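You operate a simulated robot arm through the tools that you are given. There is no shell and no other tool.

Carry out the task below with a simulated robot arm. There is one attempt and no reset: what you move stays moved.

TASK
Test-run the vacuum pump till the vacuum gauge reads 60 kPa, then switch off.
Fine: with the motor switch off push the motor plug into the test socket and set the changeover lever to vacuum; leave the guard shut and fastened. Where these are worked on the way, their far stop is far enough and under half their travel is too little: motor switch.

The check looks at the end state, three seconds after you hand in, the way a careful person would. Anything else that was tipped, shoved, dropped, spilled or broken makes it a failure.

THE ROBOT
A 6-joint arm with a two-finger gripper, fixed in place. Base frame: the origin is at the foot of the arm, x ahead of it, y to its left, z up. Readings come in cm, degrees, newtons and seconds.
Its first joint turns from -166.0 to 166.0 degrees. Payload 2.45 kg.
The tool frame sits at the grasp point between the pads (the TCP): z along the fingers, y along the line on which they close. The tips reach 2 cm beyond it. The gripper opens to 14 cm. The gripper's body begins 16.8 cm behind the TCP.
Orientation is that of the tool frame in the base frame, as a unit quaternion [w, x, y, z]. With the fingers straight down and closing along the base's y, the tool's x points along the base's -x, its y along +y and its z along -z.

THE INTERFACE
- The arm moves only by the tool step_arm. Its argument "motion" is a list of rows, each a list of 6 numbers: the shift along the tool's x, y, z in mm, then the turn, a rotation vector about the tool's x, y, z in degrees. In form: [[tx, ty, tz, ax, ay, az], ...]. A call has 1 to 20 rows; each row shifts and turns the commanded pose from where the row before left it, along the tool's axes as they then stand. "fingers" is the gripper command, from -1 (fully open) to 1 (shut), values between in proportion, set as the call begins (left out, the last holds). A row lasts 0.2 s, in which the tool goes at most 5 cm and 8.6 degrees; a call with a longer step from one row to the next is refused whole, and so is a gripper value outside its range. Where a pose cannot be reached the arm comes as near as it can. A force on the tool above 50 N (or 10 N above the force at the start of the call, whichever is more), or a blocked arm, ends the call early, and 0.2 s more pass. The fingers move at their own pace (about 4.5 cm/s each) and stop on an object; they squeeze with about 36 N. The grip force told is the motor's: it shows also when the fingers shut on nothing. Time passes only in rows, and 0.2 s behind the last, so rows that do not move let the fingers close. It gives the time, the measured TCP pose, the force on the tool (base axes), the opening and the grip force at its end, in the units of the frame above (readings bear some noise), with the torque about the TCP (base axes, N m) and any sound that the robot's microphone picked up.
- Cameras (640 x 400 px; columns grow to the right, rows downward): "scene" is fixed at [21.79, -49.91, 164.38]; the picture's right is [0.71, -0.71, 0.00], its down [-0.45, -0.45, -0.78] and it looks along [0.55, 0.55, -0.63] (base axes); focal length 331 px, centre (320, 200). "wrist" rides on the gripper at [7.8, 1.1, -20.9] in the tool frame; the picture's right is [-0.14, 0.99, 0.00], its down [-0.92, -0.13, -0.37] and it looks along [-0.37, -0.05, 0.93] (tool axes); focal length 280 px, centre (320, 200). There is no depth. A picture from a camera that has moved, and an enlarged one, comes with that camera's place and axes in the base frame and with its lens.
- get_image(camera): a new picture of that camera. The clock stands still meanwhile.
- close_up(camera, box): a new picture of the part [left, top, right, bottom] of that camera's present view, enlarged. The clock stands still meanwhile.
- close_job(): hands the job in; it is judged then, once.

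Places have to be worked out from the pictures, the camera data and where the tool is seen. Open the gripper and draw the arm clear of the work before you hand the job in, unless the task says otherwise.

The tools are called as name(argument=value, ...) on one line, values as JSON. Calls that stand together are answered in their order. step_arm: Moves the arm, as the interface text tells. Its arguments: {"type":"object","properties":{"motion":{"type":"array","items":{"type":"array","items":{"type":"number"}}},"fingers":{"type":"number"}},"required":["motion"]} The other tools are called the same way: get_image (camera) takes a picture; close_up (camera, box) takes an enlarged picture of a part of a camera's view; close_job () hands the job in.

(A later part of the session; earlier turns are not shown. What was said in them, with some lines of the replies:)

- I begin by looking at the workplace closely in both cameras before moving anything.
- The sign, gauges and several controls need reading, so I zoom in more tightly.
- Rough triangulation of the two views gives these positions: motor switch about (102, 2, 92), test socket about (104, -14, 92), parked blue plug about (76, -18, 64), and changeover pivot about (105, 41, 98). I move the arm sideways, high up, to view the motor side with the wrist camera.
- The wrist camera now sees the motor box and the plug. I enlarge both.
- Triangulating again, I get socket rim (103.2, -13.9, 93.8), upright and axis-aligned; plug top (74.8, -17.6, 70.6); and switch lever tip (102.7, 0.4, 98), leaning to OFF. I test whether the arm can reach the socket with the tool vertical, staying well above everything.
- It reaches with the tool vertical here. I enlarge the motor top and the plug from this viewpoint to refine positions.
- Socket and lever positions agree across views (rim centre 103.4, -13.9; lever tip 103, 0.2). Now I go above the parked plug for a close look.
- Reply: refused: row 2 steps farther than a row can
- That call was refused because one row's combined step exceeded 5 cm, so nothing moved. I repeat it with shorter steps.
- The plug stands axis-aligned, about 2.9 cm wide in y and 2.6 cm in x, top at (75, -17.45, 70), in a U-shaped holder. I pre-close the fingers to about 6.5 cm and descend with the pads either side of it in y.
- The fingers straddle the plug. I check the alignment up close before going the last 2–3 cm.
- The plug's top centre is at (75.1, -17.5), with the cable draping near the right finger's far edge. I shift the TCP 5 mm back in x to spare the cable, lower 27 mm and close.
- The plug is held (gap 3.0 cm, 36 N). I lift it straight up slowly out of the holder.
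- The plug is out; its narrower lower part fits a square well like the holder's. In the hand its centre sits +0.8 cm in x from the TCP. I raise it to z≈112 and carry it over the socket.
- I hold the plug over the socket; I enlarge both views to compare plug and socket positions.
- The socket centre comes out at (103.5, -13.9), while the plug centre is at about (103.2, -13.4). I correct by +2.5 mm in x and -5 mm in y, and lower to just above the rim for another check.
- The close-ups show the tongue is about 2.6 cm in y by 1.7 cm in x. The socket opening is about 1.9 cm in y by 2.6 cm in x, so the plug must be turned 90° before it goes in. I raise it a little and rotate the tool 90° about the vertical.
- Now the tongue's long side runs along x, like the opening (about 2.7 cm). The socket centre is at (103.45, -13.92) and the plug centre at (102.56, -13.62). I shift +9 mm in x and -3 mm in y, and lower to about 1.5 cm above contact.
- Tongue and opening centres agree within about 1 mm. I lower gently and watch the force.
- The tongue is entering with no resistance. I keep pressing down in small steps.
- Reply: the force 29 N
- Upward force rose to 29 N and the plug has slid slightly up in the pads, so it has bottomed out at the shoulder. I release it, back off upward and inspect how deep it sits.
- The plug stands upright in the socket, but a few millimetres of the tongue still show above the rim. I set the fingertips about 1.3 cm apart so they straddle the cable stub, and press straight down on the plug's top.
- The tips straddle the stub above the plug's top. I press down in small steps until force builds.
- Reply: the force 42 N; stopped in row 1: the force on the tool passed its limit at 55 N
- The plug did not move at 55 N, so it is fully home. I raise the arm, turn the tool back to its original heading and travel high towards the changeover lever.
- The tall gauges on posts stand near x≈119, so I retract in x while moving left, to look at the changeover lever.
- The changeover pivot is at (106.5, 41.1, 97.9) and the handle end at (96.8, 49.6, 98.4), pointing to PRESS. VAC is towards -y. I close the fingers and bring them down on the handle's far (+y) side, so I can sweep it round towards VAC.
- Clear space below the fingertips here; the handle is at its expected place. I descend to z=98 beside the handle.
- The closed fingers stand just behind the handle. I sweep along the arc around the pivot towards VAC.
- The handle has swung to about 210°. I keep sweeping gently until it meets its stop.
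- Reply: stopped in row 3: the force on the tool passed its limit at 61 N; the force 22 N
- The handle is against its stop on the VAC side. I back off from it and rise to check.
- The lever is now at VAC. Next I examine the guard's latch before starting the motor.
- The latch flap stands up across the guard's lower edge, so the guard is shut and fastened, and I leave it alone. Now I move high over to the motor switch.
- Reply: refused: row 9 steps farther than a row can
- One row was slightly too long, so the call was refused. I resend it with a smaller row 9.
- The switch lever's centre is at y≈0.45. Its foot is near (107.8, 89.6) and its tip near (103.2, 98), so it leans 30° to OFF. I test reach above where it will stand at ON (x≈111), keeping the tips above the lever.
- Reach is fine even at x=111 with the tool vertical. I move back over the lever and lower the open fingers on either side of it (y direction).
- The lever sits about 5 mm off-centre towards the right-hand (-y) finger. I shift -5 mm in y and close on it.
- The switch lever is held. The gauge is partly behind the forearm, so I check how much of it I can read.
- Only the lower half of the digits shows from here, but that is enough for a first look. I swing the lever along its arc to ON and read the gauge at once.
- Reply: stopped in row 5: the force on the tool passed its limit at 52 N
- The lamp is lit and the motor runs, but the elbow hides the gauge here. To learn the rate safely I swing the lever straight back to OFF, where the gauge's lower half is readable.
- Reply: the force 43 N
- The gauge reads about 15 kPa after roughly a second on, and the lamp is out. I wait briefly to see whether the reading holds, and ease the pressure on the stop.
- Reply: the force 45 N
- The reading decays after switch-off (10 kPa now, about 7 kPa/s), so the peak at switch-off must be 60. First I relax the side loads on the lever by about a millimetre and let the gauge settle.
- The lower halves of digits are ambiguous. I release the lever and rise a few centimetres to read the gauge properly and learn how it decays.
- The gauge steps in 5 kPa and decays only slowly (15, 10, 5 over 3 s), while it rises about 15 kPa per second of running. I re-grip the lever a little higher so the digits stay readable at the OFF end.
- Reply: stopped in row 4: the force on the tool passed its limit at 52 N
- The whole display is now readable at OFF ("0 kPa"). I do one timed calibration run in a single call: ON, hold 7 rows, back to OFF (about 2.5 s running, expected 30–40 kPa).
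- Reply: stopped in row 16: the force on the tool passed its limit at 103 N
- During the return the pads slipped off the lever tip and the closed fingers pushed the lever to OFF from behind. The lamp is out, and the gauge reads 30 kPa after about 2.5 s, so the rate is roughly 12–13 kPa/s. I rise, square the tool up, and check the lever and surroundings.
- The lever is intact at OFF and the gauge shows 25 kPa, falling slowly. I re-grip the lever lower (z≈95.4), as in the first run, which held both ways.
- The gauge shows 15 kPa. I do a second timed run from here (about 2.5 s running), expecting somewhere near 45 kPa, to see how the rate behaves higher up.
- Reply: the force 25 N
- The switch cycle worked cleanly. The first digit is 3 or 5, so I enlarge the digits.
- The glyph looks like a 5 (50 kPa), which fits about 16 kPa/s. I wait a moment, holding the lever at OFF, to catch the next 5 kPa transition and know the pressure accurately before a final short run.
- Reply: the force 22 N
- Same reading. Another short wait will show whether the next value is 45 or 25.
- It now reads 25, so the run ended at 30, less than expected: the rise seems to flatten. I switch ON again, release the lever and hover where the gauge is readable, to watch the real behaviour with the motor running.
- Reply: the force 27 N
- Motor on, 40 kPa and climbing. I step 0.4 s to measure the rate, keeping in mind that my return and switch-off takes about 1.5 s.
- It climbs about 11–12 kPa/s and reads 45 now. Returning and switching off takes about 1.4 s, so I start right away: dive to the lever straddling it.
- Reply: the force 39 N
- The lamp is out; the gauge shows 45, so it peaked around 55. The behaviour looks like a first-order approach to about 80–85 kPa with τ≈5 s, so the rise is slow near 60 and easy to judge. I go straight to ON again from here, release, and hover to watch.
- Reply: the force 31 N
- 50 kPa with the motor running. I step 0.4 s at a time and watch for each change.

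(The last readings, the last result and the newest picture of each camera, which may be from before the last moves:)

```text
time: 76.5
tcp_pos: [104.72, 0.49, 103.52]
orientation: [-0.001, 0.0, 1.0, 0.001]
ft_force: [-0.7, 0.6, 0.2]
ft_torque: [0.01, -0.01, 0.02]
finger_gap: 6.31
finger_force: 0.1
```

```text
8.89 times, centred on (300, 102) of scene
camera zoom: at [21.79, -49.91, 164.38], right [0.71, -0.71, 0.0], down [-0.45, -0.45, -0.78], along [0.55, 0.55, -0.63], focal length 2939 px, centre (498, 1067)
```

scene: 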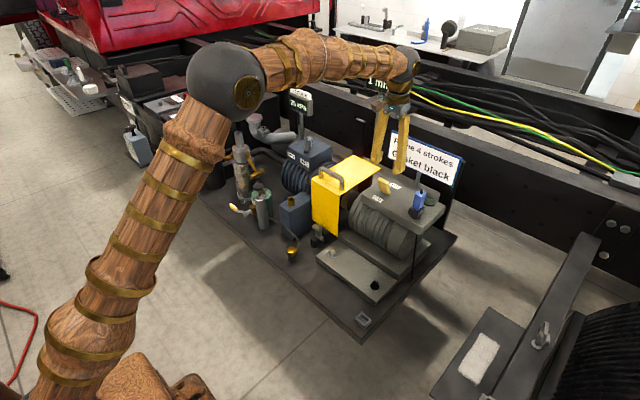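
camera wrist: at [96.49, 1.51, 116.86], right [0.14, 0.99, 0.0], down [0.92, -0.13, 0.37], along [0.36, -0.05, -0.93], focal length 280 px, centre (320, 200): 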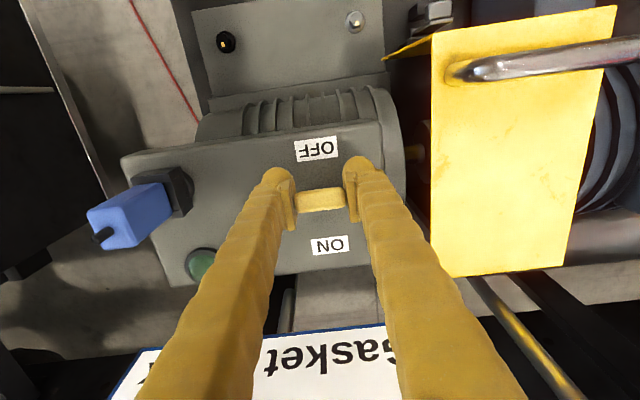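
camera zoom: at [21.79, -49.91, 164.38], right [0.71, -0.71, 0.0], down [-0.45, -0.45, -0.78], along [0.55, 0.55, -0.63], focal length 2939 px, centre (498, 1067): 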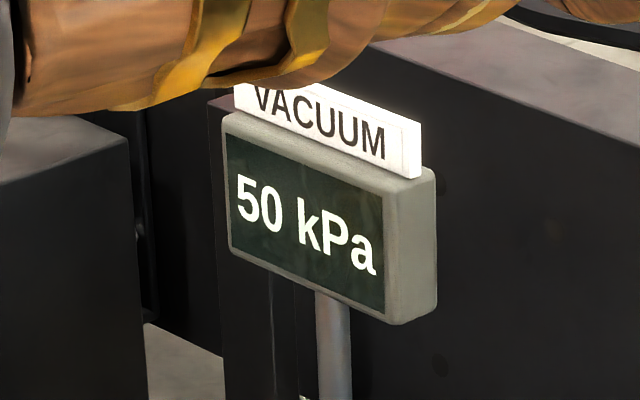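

Still 50; another 0.4 s.

step_arm(motion=[[0, 0, 0, 0, 0, 0]])

close_up(camera="scene", box=[270, 80, 330, 125])

```text
time: 76.9
tcp_pos: [104.65, 0.68, 103.65]
orientation: [0.0, 0.0, 1.0, 0.001]
ft_force: [0.2, -0.3, 1.0]
ft_torque: [-0.05, 0.0, 0.01]
finger_gap: 6.28
finger_force: 0.0
```

```text
8.89 times, centred on (300, 102) of scene
camera zoom: at [21.79, -49.91, 164.38], right [0.71, -0.71, 0.0], down [-0.45, -0.45, -0.78], along [0.55, 0.55, -0.63], focal length 2939 px, centre (498, 1067)
```

zoom: 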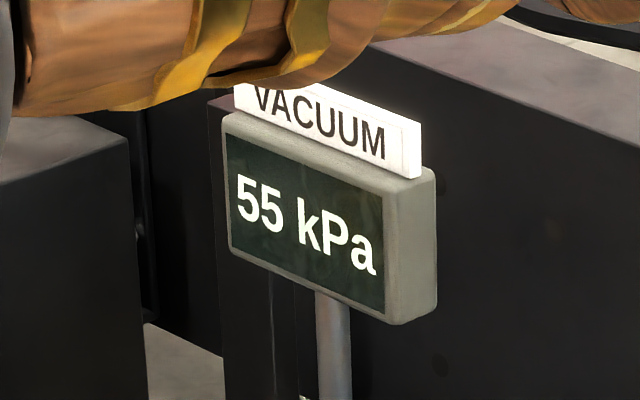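

55 now, rising about 4.5–5 kPa/s. My return plus switch-off takes about 1.4 s (≈ +5), so I wait one more short step before going.

step_arm(motion=[[0, 0, 0, 0, 0, 0]])

close_up(camera="scene", box=[270, 80, 330, 125])

```text
time: 77.3
tcp_pos: [104.73, 0.59, 103.36]
orientation: [-0.001, 0.0, 1.0, 0.001]
ft_force: [-0.1, -0.4, 0.2]
ft_torque: [-0.03, 0.01, 0.02]
finger_gap: 6.27
finger_force: 0.1
```

```text
8.89 times, centred on (300, 102) of scene
camera zoom: at [21.79, -49.91, 164.38], right [0.71, -0.71, 0.0], down [-0.45, -0.45, -0.78], along [0.55, 0.55, -0.63], focal length 2939 px, centre (498, 1067)
```

zoom: 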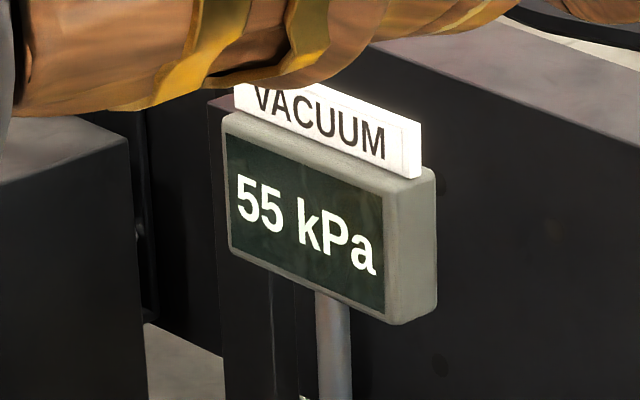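

Still 55, estimated about 57 and rising. I dive now and switch off, which should land at 60–63.

step_arm(motion=[[-30, -1, 35, 0, 0, 0], [-28, 0, 40, 0, 0, 0]])

close_up(camera="scene", box=[270, 80, 330, 125])

```text
time: 77.9
tcp_pos: [110.08, 0.42, 96.04]
orientation: [0.0, 0.0, 1.0, 0.001]
ft_force: [0.9, -0.1, 1.8]
ft_torque: [0.0, -0.01, 0.02]
finger_gap: 6.31
finger_force: 0.0
```

```text
8.89 times, centred on (300, 102) of scene
camera zoom: at [21.79, -49.91, 164.38], right [0.71, -0.71, 0.0], down [-0.45, -0.45, -0.78], along [0.55, 0.55, -0.63], focal length 2939 px, centre (498, 1067)
```

zoom: 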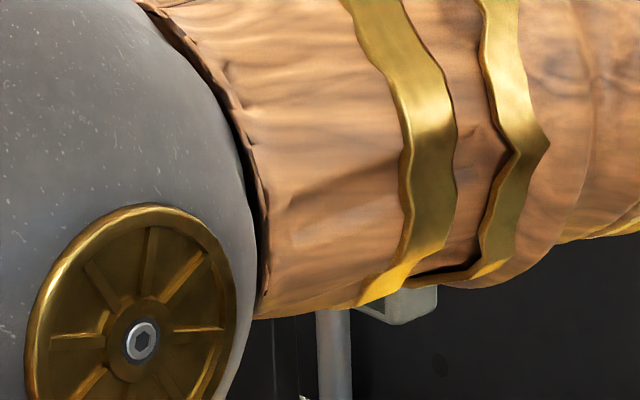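

The gauge is hidden here as expected and the fingers straddle the lever. Estimated about 59 kPa: I close and swing to OFF now.

step_arm(motion=[[0, 0, 6, 0, 0, 0], [6, 0, -2.5, 0, 0, 0], [12.4, 0, -4.6, 0, 0, 0], [14.8, 0, -2.3, 0, 0, 0], [14.9, 0, 1.2, 0, 0, 0], [10, 0, 3.5, 0, 0, 0]], fingers=1)

close_up(camera="scene", box=[294, 98, 314, 113])

get_image(camera="wrist")

close_up(camera="scene", box=[355, 150, 445, 220])

```text
time: 79.3
tcp_pos: [104.24, 0.42, 95.98]
orientation: [-0.001, 0.0, 1.0, 0.002]
ft_force: [18.3, 21.6, 11.5]
ft_torque: [0.04, -1.32, -0.02]
finger_gap: 3.9
finger_force: 45.0
```

```text
16.00 times, centred on (304, 106) of scene
camera zoom: at [21.79, -49.91, 164.38], right [0.71, -0.71, 0.0], down [-0.45, -0.45, -0.78], along [0.55, 0.55, -0.63], focal length 5290 px, centre (576, 1712)
```

zoom: 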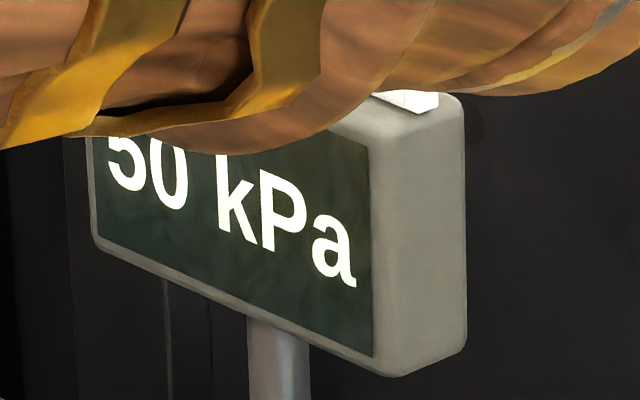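

```text
taken
camera wrist: at [96.39, 1.5, 116.91], right [0.14, 0.99, 0.0], down [0.92, -0.13, 0.37], along [0.37, -0.05, -0.93], focal length 280 px, centre (320, 200)
```

wrist: 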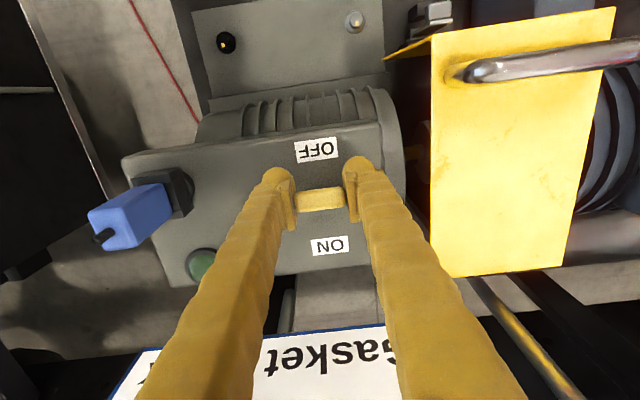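

```text
5.71 times, centred on (400, 185) of scene
camera zoom: at [21.79, -49.91, 164.38], right [0.71, -0.71, 0.0], down [-0.45, -0.45, -0.78], along [0.55, 0.55, -0.63], focal length 1889 px, centre (-137, 286)
```

zoom: 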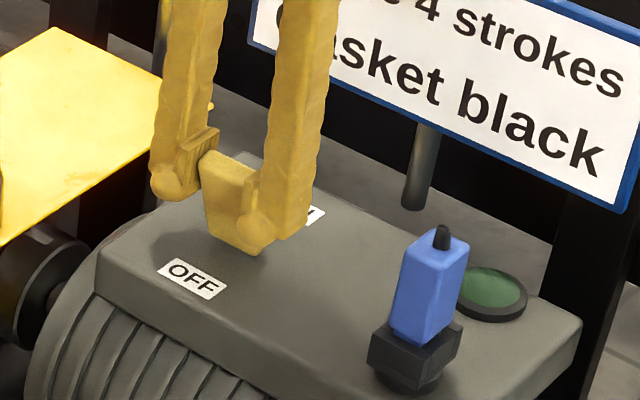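

The lamp is out, but the gauge now reads 50, so I can't be sure 60 was actually shown. I run once more from here and keep hovering until I see 60 myself. I open only to about 4.8 cm this time, so the switch-off will be quicker.

step_arm(motion=[[-12.9, 1, -4.4, 0, 0, 0], [-13.5, 0, -1.7, 0, 0, 0], [-13.5, 0, 1.2, 0, 0, 0], [-13, 0, 4, 0, 0, 0], [-7, 0, 3, 0, 0, 0]])

step_arm(motion=[[0, 0, 0, 0, 0, 0], [0, 0, -30, 0, 0, 0], [0, 0, -45, 0, 0, 0], [30, 0, -10, 0, 0, 0], [28, 0, 0, 0, 0, 0]], fingers=0.31)

close_up(camera="scene", box=[270, 80, 330, 125])

close_up(camera="scene", box=[355, 150, 445, 220])

get_image(camera="wrist")

```text
time: 80.5
tcp_pos: [110.4, 0.58, 95.73]
orientation: [-0.001, 0.0, 1.0, 0.001]
ft_force: [-21.1, 13.7, 8.4]
ft_torque: [0.13, 1.21, -0.08]
finger_gap: 3.89
finger_force: 45.4
```

```text
time: 81.7
tcp_pos: [104.59, 0.51, 104.06]
orientation: [-0.002, 0.001, 1.0, 0.001]
ft_force: [0.2, -0.1, -1.0]
ft_torque: [0.01, 0.06, 0.02]
finger_gap: 4.86
finger_force: 0.1
```

```text
8.89 times, centred on (300, 102) of scene
camera zoom: at [21.79, -49.91, 164.38], right [0.71, -0.71, 0.0], down [-0.45, -0.45, -0.78], along [0.55, 0.55, -0.63], focal length 2939 px, centre (498, 1067)
```

zoom: 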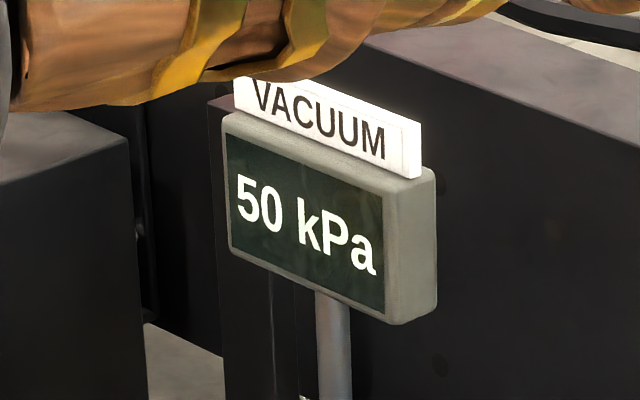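

```text
5.71 times, centred on (400, 185) of scene
camera zoom: at [21.79, -49.91, 164.38], right [0.71, -0.71, 0.0], down [-0.45, -0.45, -0.78], along [0.55, 0.55, -0.63], focal length 1889 px, centre (-137, 286)
```

zoom: 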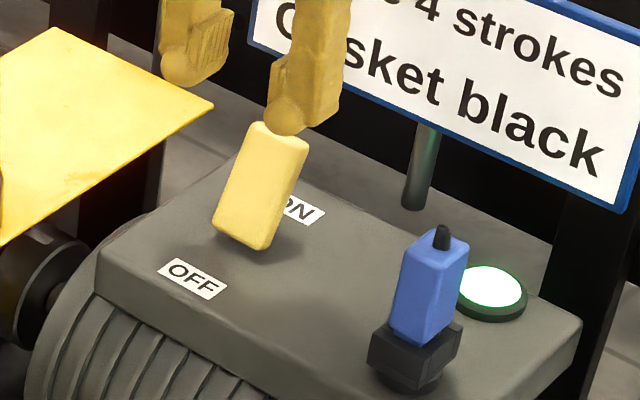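

```text
taken
camera wrist: at [96.84, 1.58, 125.02], right [0.14, 0.99, 0.0], down [0.92, -0.13, 0.37], along [0.36, -0.05, -0.93], focal length 280 px, centre (320, 200)
```

wrist: 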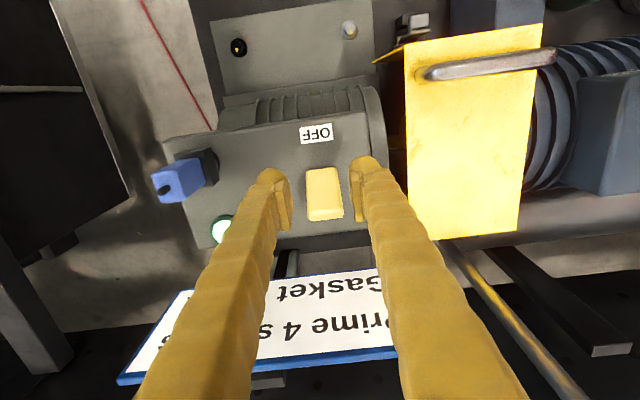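

50 kPa, motor on, lever centred between the fingers. I wait in short steps until 60 shows.

step_arm(motion=[[0, 0, 0, 0, 0, 0], [0, 0, 0, 0, 0, 0]])

close_up(camera="scene", box=[280, 85, 320, 115])

```text
time: 82.3
tcp_pos: [104.68, 0.58, 104.21]
orientation: [-0.001, 0.0, 1.0, 0.001]
ft_force: [0.7, -0.5, -0.4]
ft_torque: [-0.01, 0.0, 0.03]
finger_gap: 4.83
finger_force: 0.0
```

```text
13.33 times, centred on (300, 100) of scene
camera zoom: at [21.79, -49.91, 164.38], right [0.71, -0.71, 0.0], down [-0.45, -0.45, -0.78], along [0.55, 0.55, -0.63], focal length 4408 px, centre (587, 1533)
```

zoom: 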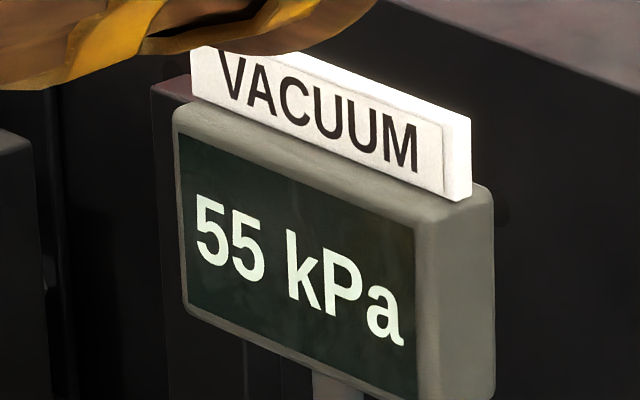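

55; one more short step.

step_arm(motion=[[0, 0, 0, 0, 0, 0]])

close_up(camera="scene", box=[280, 85, 320, 115])

```text
time: 82.7
tcp_pos: [104.66, 0.63, 104.1]
orientation: [-0.001, 0.0, 1.0, 0.001]
ft_force: [-0.5, 0.5, -0.1]
ft_torque: [-0.02, 0.0, 0.01]
finger_gap: 4.85
finger_force: 0.0
```

```text
13.33 times, centred on (300, 100) of scene
camera zoom: at [21.79, -49.91, 164.38], right [0.71, -0.71, 0.0], down [-0.45, -0.45, -0.78], along [0.55, 0.55, -0.63], focal length 4408 px, centre (587, 1533)
```

zoom: 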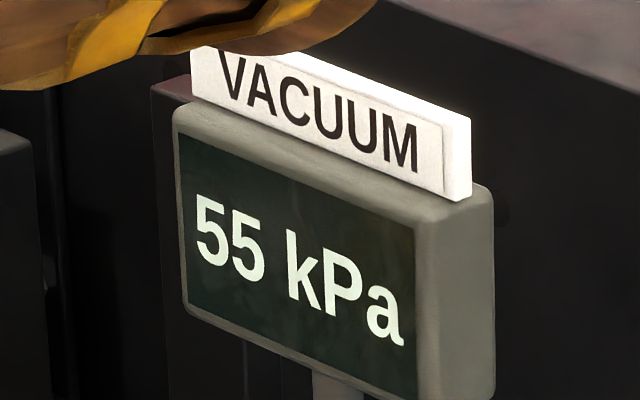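

Still 55; another step.

step_arm(motion=[[0, 0, 0, 0, 0, 0]])

close_up(camera="scene", box=[280, 85, 320, 115])

```text
time: 83.1
tcp_pos: [104.73, 0.5, 104.15]
orientation: [-0.001, -0.001, 1.0, 0.001]
ft_force: [0.5, 0.7, 0.5]
ft_torque: [0.0, -0.01, 0.02]
finger_gap: 4.81
finger_force: 0.1
```

```text
13.33 times, centred on (300, 100) of scene
camera zoom: at [21.79, -49.91, 164.38], right [0.71, -0.71, 0.0], down [-0.45, -0.45, -0.78], along [0.55, 0.55, -0.63], focal length 4408 px, centre (587, 1533)
```

zoom: 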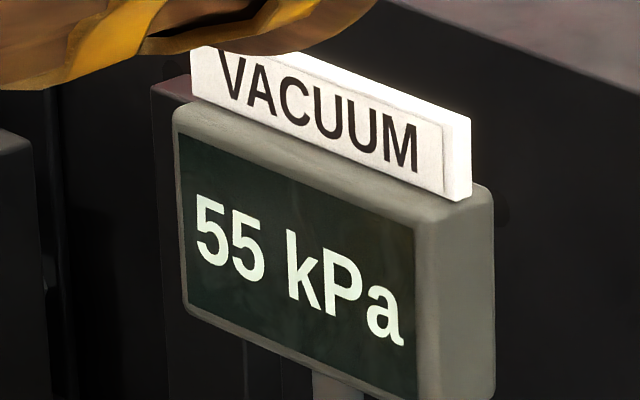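

Still 55, the rise is slow now; another step.

step_arm(motion=[[0, 0, 0, 0, 0, 0]])

close_up(camera="scene", box=[280, 85, 320, 115])

```text
time: 83.5
tcp_pos: [104.7, 0.5, 104.15]
orientation: [0.0, 0.0, 1.0, 0.001]
ft_force: [0.2, 0.2, 0.4]
ft_torque: [0.0, 0.01, 0.0]
finger_gap: 4.83
finger_force: 0.0
```

```text
13.33 times, centred on (300, 100) of scene
camera zoom: at [21.79, -49.91, 164.38], right [0.71, -0.71, 0.0], down [-0.45, -0.45, -0.78], along [0.55, 0.55, -0.63], focal length 4408 px, centre (587, 1533)
```

zoom: 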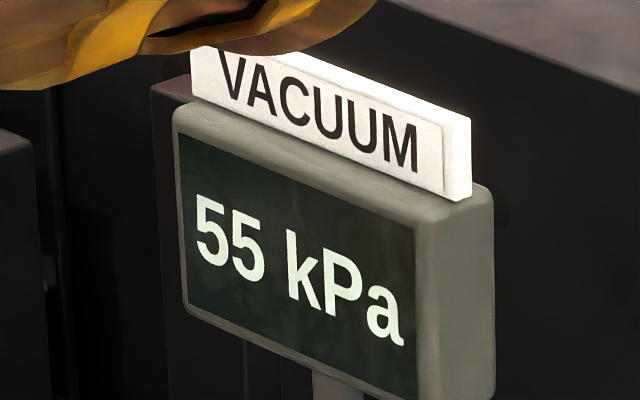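

Still 55: the approach is quite slow here, so waiting is safe. Next step.

step_arm(motion=[[0, 0, 0, 0, 0, 0], [0, 0, 0, 0, 0, 0]])

close_up(camera="scene", box=[280, 85, 320, 115])

```text
time: 84.1
tcp_pos: [104.66, 0.55, 104.15]
orientation: [-0.001, 0.0, 1.0, 0.001]
ft_force: [0.0, 0.1, 0.1]
ft_torque: [0.01, 0.01, -0.02]
finger_gap: 4.85
finger_force: 0.1
```

```text
13.33 times, centred on (300, 100) of scene
camera zoom: at [21.79, -49.91, 164.38], right [0.71, -0.71, 0.0], down [-0.45, -0.45, -0.78], along [0.55, 0.55, -0.63], focal length 4408 px, centre (587, 1533)
```

zoom: 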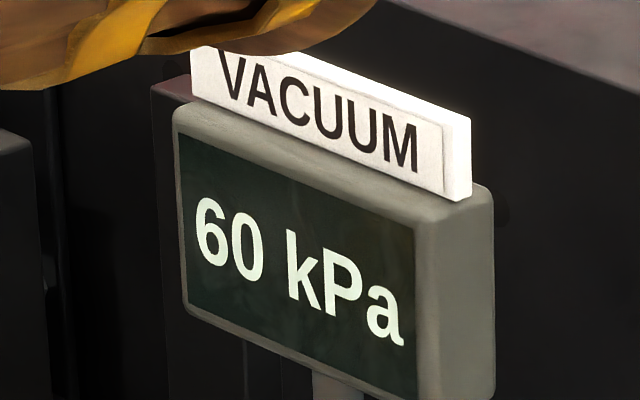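

60 kPa is displayed, rising only about 2 kPa/s. I dive and switch off now.

step_arm(motion=[[-30, 0, 35, 0, 0, 0], [-28, 0, 40, 0, 0, 0]])

step_arm(motion=[[0, 0, 8, 0, 0, 0], [8, 0, -3, 0, 0, 0], [12.4, 0, -4.6, 0, 0, 0], [14.8, 0, -2.3, 0, 0, 0], [14.9, 0, 1.2, 0, 0, 0], [9, 0, 3.5, 0, 0, 0]], fingers=1)

close_up(camera="scene", box=[270, 80, 330, 125])

get_image(camera="wrist")

close_up(camera="scene", box=[355, 150, 445, 220])

```text
time: 84.7
tcp_pos: [110.29, 0.72, 96.62]
orientation: [-0.001, 0.001, 1.0, 0.001]
ft_force: [0.4, 0.5, 1.3]
ft_torque: [0.03, -0.04, 0.0]
finger_gap: 4.8
finger_force: 0.0
```

```text
time: 86.1
tcp_pos: [104.37, 0.5, 96.55]
orientation: [0.0, 0.0, 1.0, 0.0]
ft_force: [18.6, 14.6, 8.6]
ft_torque: [0.19, -1.34, -0.01]
finger_gap: 3.88
finger_force: 44.9
```

```text
8.89 times, centred on (300, 102) of scene
camera zoom: at [21.79, -49.91, 164.38], right [0.71, -0.71, 0.0], down [-0.45, -0.45, -0.78], along [0.55, 0.55, -0.63], focal length 2939 px, centre (498, 1067)
```

zoom: 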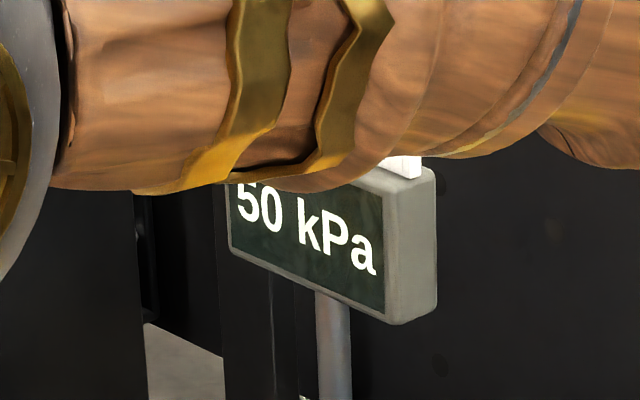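

```text
taken
camera wrist: at [96.5, 1.52, 117.53], right [0.14, 0.99, 0.0], down [0.92, -0.13, 0.37], along [0.37, -0.05, -0.93], focal length 280 px, centre (320, 200)
```

wrist: 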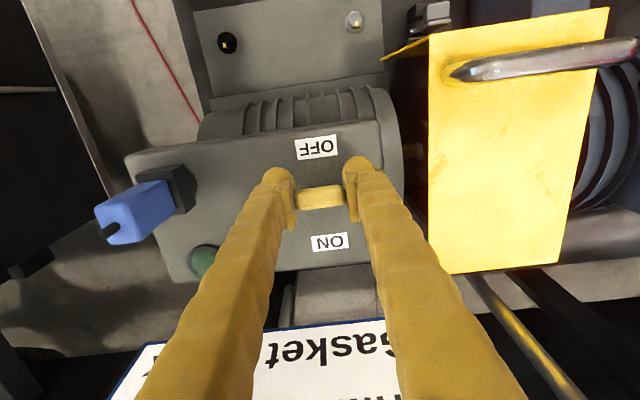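

```text
5.71 times, centred on (400, 185) of scene
camera zoom: at [21.79, -49.91, 164.38], right [0.71, -0.71, 0.0], down [-0.45, -0.45, -0.78], along [0.55, 0.55, -0.63], focal length 1889 px, centre (-137, 286)
```

zoom: 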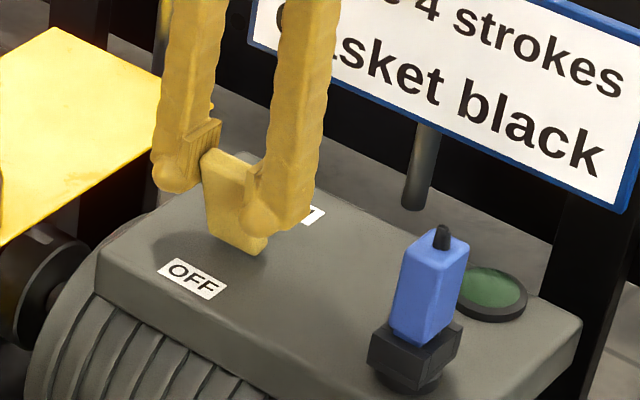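

The lamp is out, the lever is at its OFF stop, and 60 kPa was shown before switching off. I release the lever and rise clear.

step_arm(motion=[[-1, 0, 0, 0, 0, 0], [0, 0, 0, 0, 0, 0], [0, 0, 0, 0, 0, 0], [0, 0, -40, 0, 0, 0], [0, 0, -45, 0, 0, 0], [0, 0, -45, 0, 0, 0], [30, 0, -38, 0, 0, 0], [45, 0, -10, 0, 0, 0], [48, 0, 0, 0, 0, 0], [48, 0, 0, 0, 0, 0], [48, 0, 0, 0, 0, 0], [48, 0, 0, 0, 0, 0], [48, 0, 0, 0, 0, 0], [0, 0, 0, 0, 0, 0]], fingers=-0.1)

get_image(camera="scene")

get_image(camera="wrist")

close_up(camera="scene", box=[360, 150, 450, 230])

close_up(camera="scene", box=[250, 80, 350, 160])

```text
time: 89.1
tcp_pos: [72.89, 0.54, 114.21]
orientation: [-0.001, 0.0, 1.0, 0.001]
ft_force: [0.2, 0.8, 0.0]
ft_torque: [0.03, -0.01, 0.01]
finger_gap: 7.69
finger_force: 0.1
```

```text
taken
```

scene: 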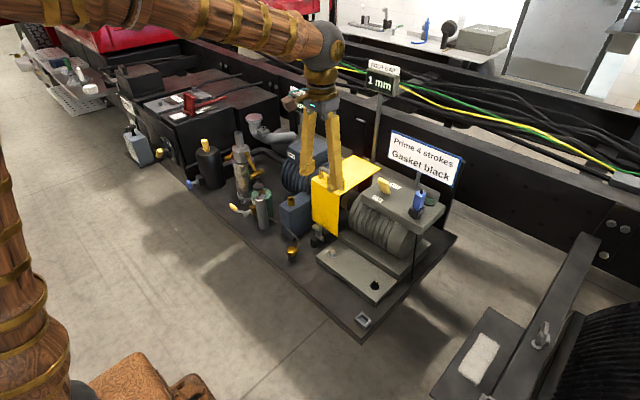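

```text
taken
camera wrist: at [65.08, 1.66, 135.23], right [0.14, 0.99, 0.0], down [0.92, -0.13, 0.37], along [0.36, -0.05, -0.93], focal length 280 px, centre (320, 200)
```

wrist: 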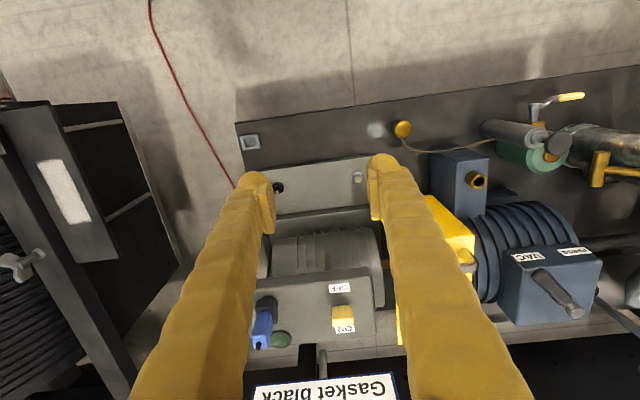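

```text
5.00 times, centred on (405, 190) of scene
camera zoom: at [21.79, -49.91, 164.38], right [0.71, -0.71, 0.0], down [-0.45, -0.45, -0.78], along [0.55, 0.55, -0.63], focal length 1653 px, centre (-105, 250)
```

zoom: 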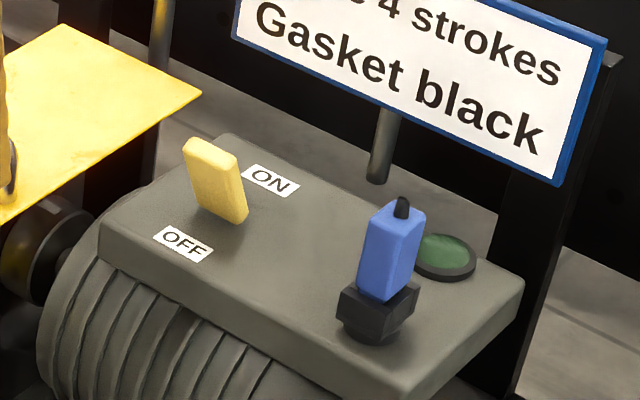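

```text
5.00 times, centred on (300, 120) of scene
camera zoom: at [21.79, -49.91, 164.38], right [0.71, -0.71, 0.0], down [-0.45, -0.45, -0.78], along [0.55, 0.55, -0.63], focal length 1653 px, centre (420, 600)
```

zoom: 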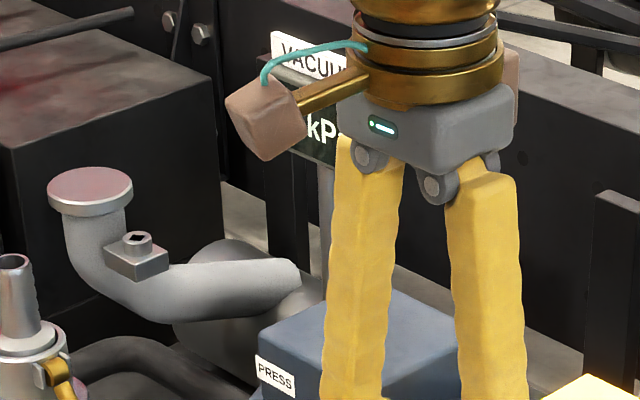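

Plug in, switch at OFF, lamp out. I draw the arm farther up and back, open the gripper fully, and take a last look at everything.

step_arm(motion=[[20, -30, -30, 0, 0, 0], [20, -30, -30, 0, 0, 0], [20, -30, -30, 0, 0, 0], [10, -40, -20, 0, 0, 0], [0, -45, 0, 0, 0, 0], [0, -45, 0, 0, 0, 0], [0, -45, 0, 0, 0, 0], [0, 0, 0, 0, 0, 0]], fingers=-1)

get_image(camera="scene")

close_up(camera="scene", box=[240, 80, 400, 180])

close_up(camera="scene", box=[280, 160, 440, 260])

```text
time: 90.9
tcp_pos: [66.11, -26.15, 125.42]
orientation: [-0.002, -0.001, 1.0, 0.001]
ft_force: [0.4, -0.3, -0.3]
ft_torque: [0.02, -0.02, 0.01]
finger_gap: 14.03
finger_force: 0.0
```

```text
taken
```

scene: 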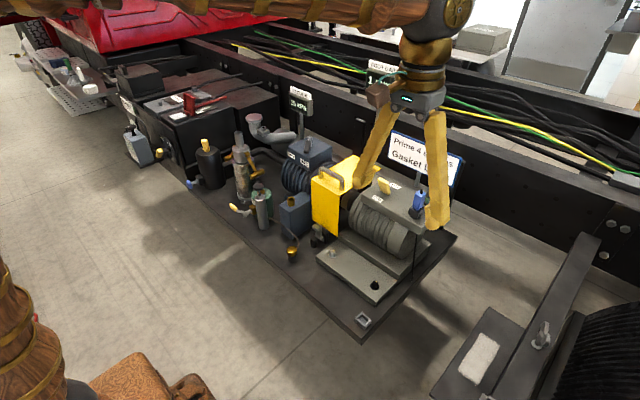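

```text
4.00 times, centred on (320, 130) of scene
camera zoom: at [21.79, -49.91, 164.38], right [0.71, -0.71, 0.0], down [-0.45, -0.45, -0.78], along [0.55, 0.55, -0.63], focal length 1322 px, centre (320, 480)
```

zoom: 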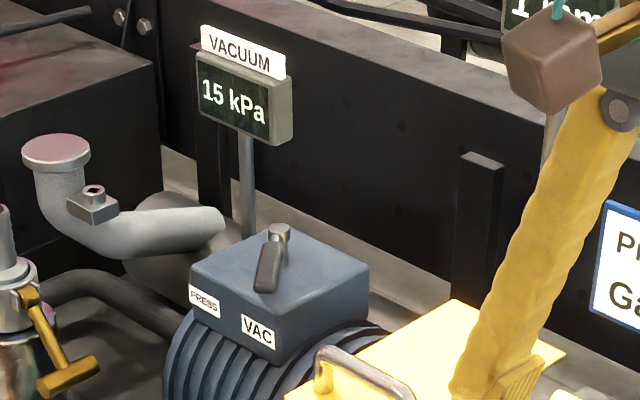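

```text
4.00 times, centred on (360, 210) of scene
camera zoom: at [21.79, -49.91, 164.38], right [0.71, -0.71, 0.0], down [-0.45, -0.45, -0.78], along [0.55, 0.55, -0.63], focal length 1322 px, centre (160, 160)
```

zoom: 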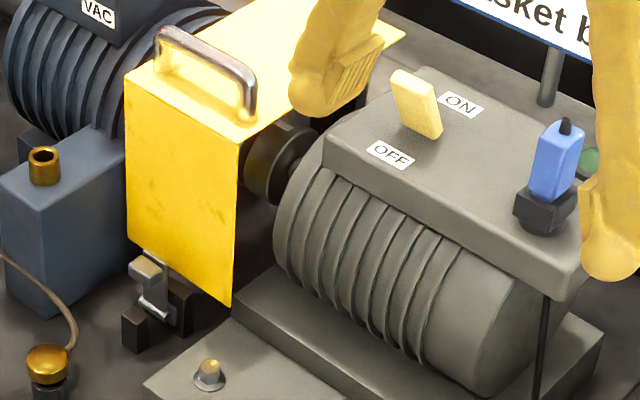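

Everything is as required: plug in the test socket, changeover at VAC, guard shut with its latch up, motor switch off after the gauge showed 60 kPa, nothing else disturbed, and the arm clear with the gripper open. I hand the job in.

close_job()

```text
The job is handed in.
```

The vacuum pump has been test-run to a displayed 60 kPa and the motor is switched off. I handed the job in, and no result has come back.

**End state:**
- The motor plug is in the test socket and did not move when I pressed on it at about 55 N. It goes in turned 90° from how it was parked.
- The changeover lever is against its stop at VAC.
- The guard is shut with its latch up; I never touched it.
- The motor switch is at OFF and the lamp is out.
- The arm is drawn clear with the gripper open.

**How the run went:**
- **Repeated starts:** The run to 60 kPa was not continuous. I switched on and off five times, because the arm hid the gauge while it held the switch at ON. The first four runs ended below 60 or without 60 being seen.
- **The final run:** On the fifth run I watched the gauge show 60 while the motor ran. Switching off took another second or so, so the true peak was probably a few kPa above 60.
- **Gauge after switch-off:** The reading falls once the motor stops. It was back to 15 kPa when I last looked, about six seconds later.
- **Slip:** On the second run the fingers slipped off the switch lever and hit it with a 103 N peak. The lever worked normally afterwards.
- **Priming:** The card on the bench says "Prime 4 strokes". The task did not ask for it, so I did not prime the pump.
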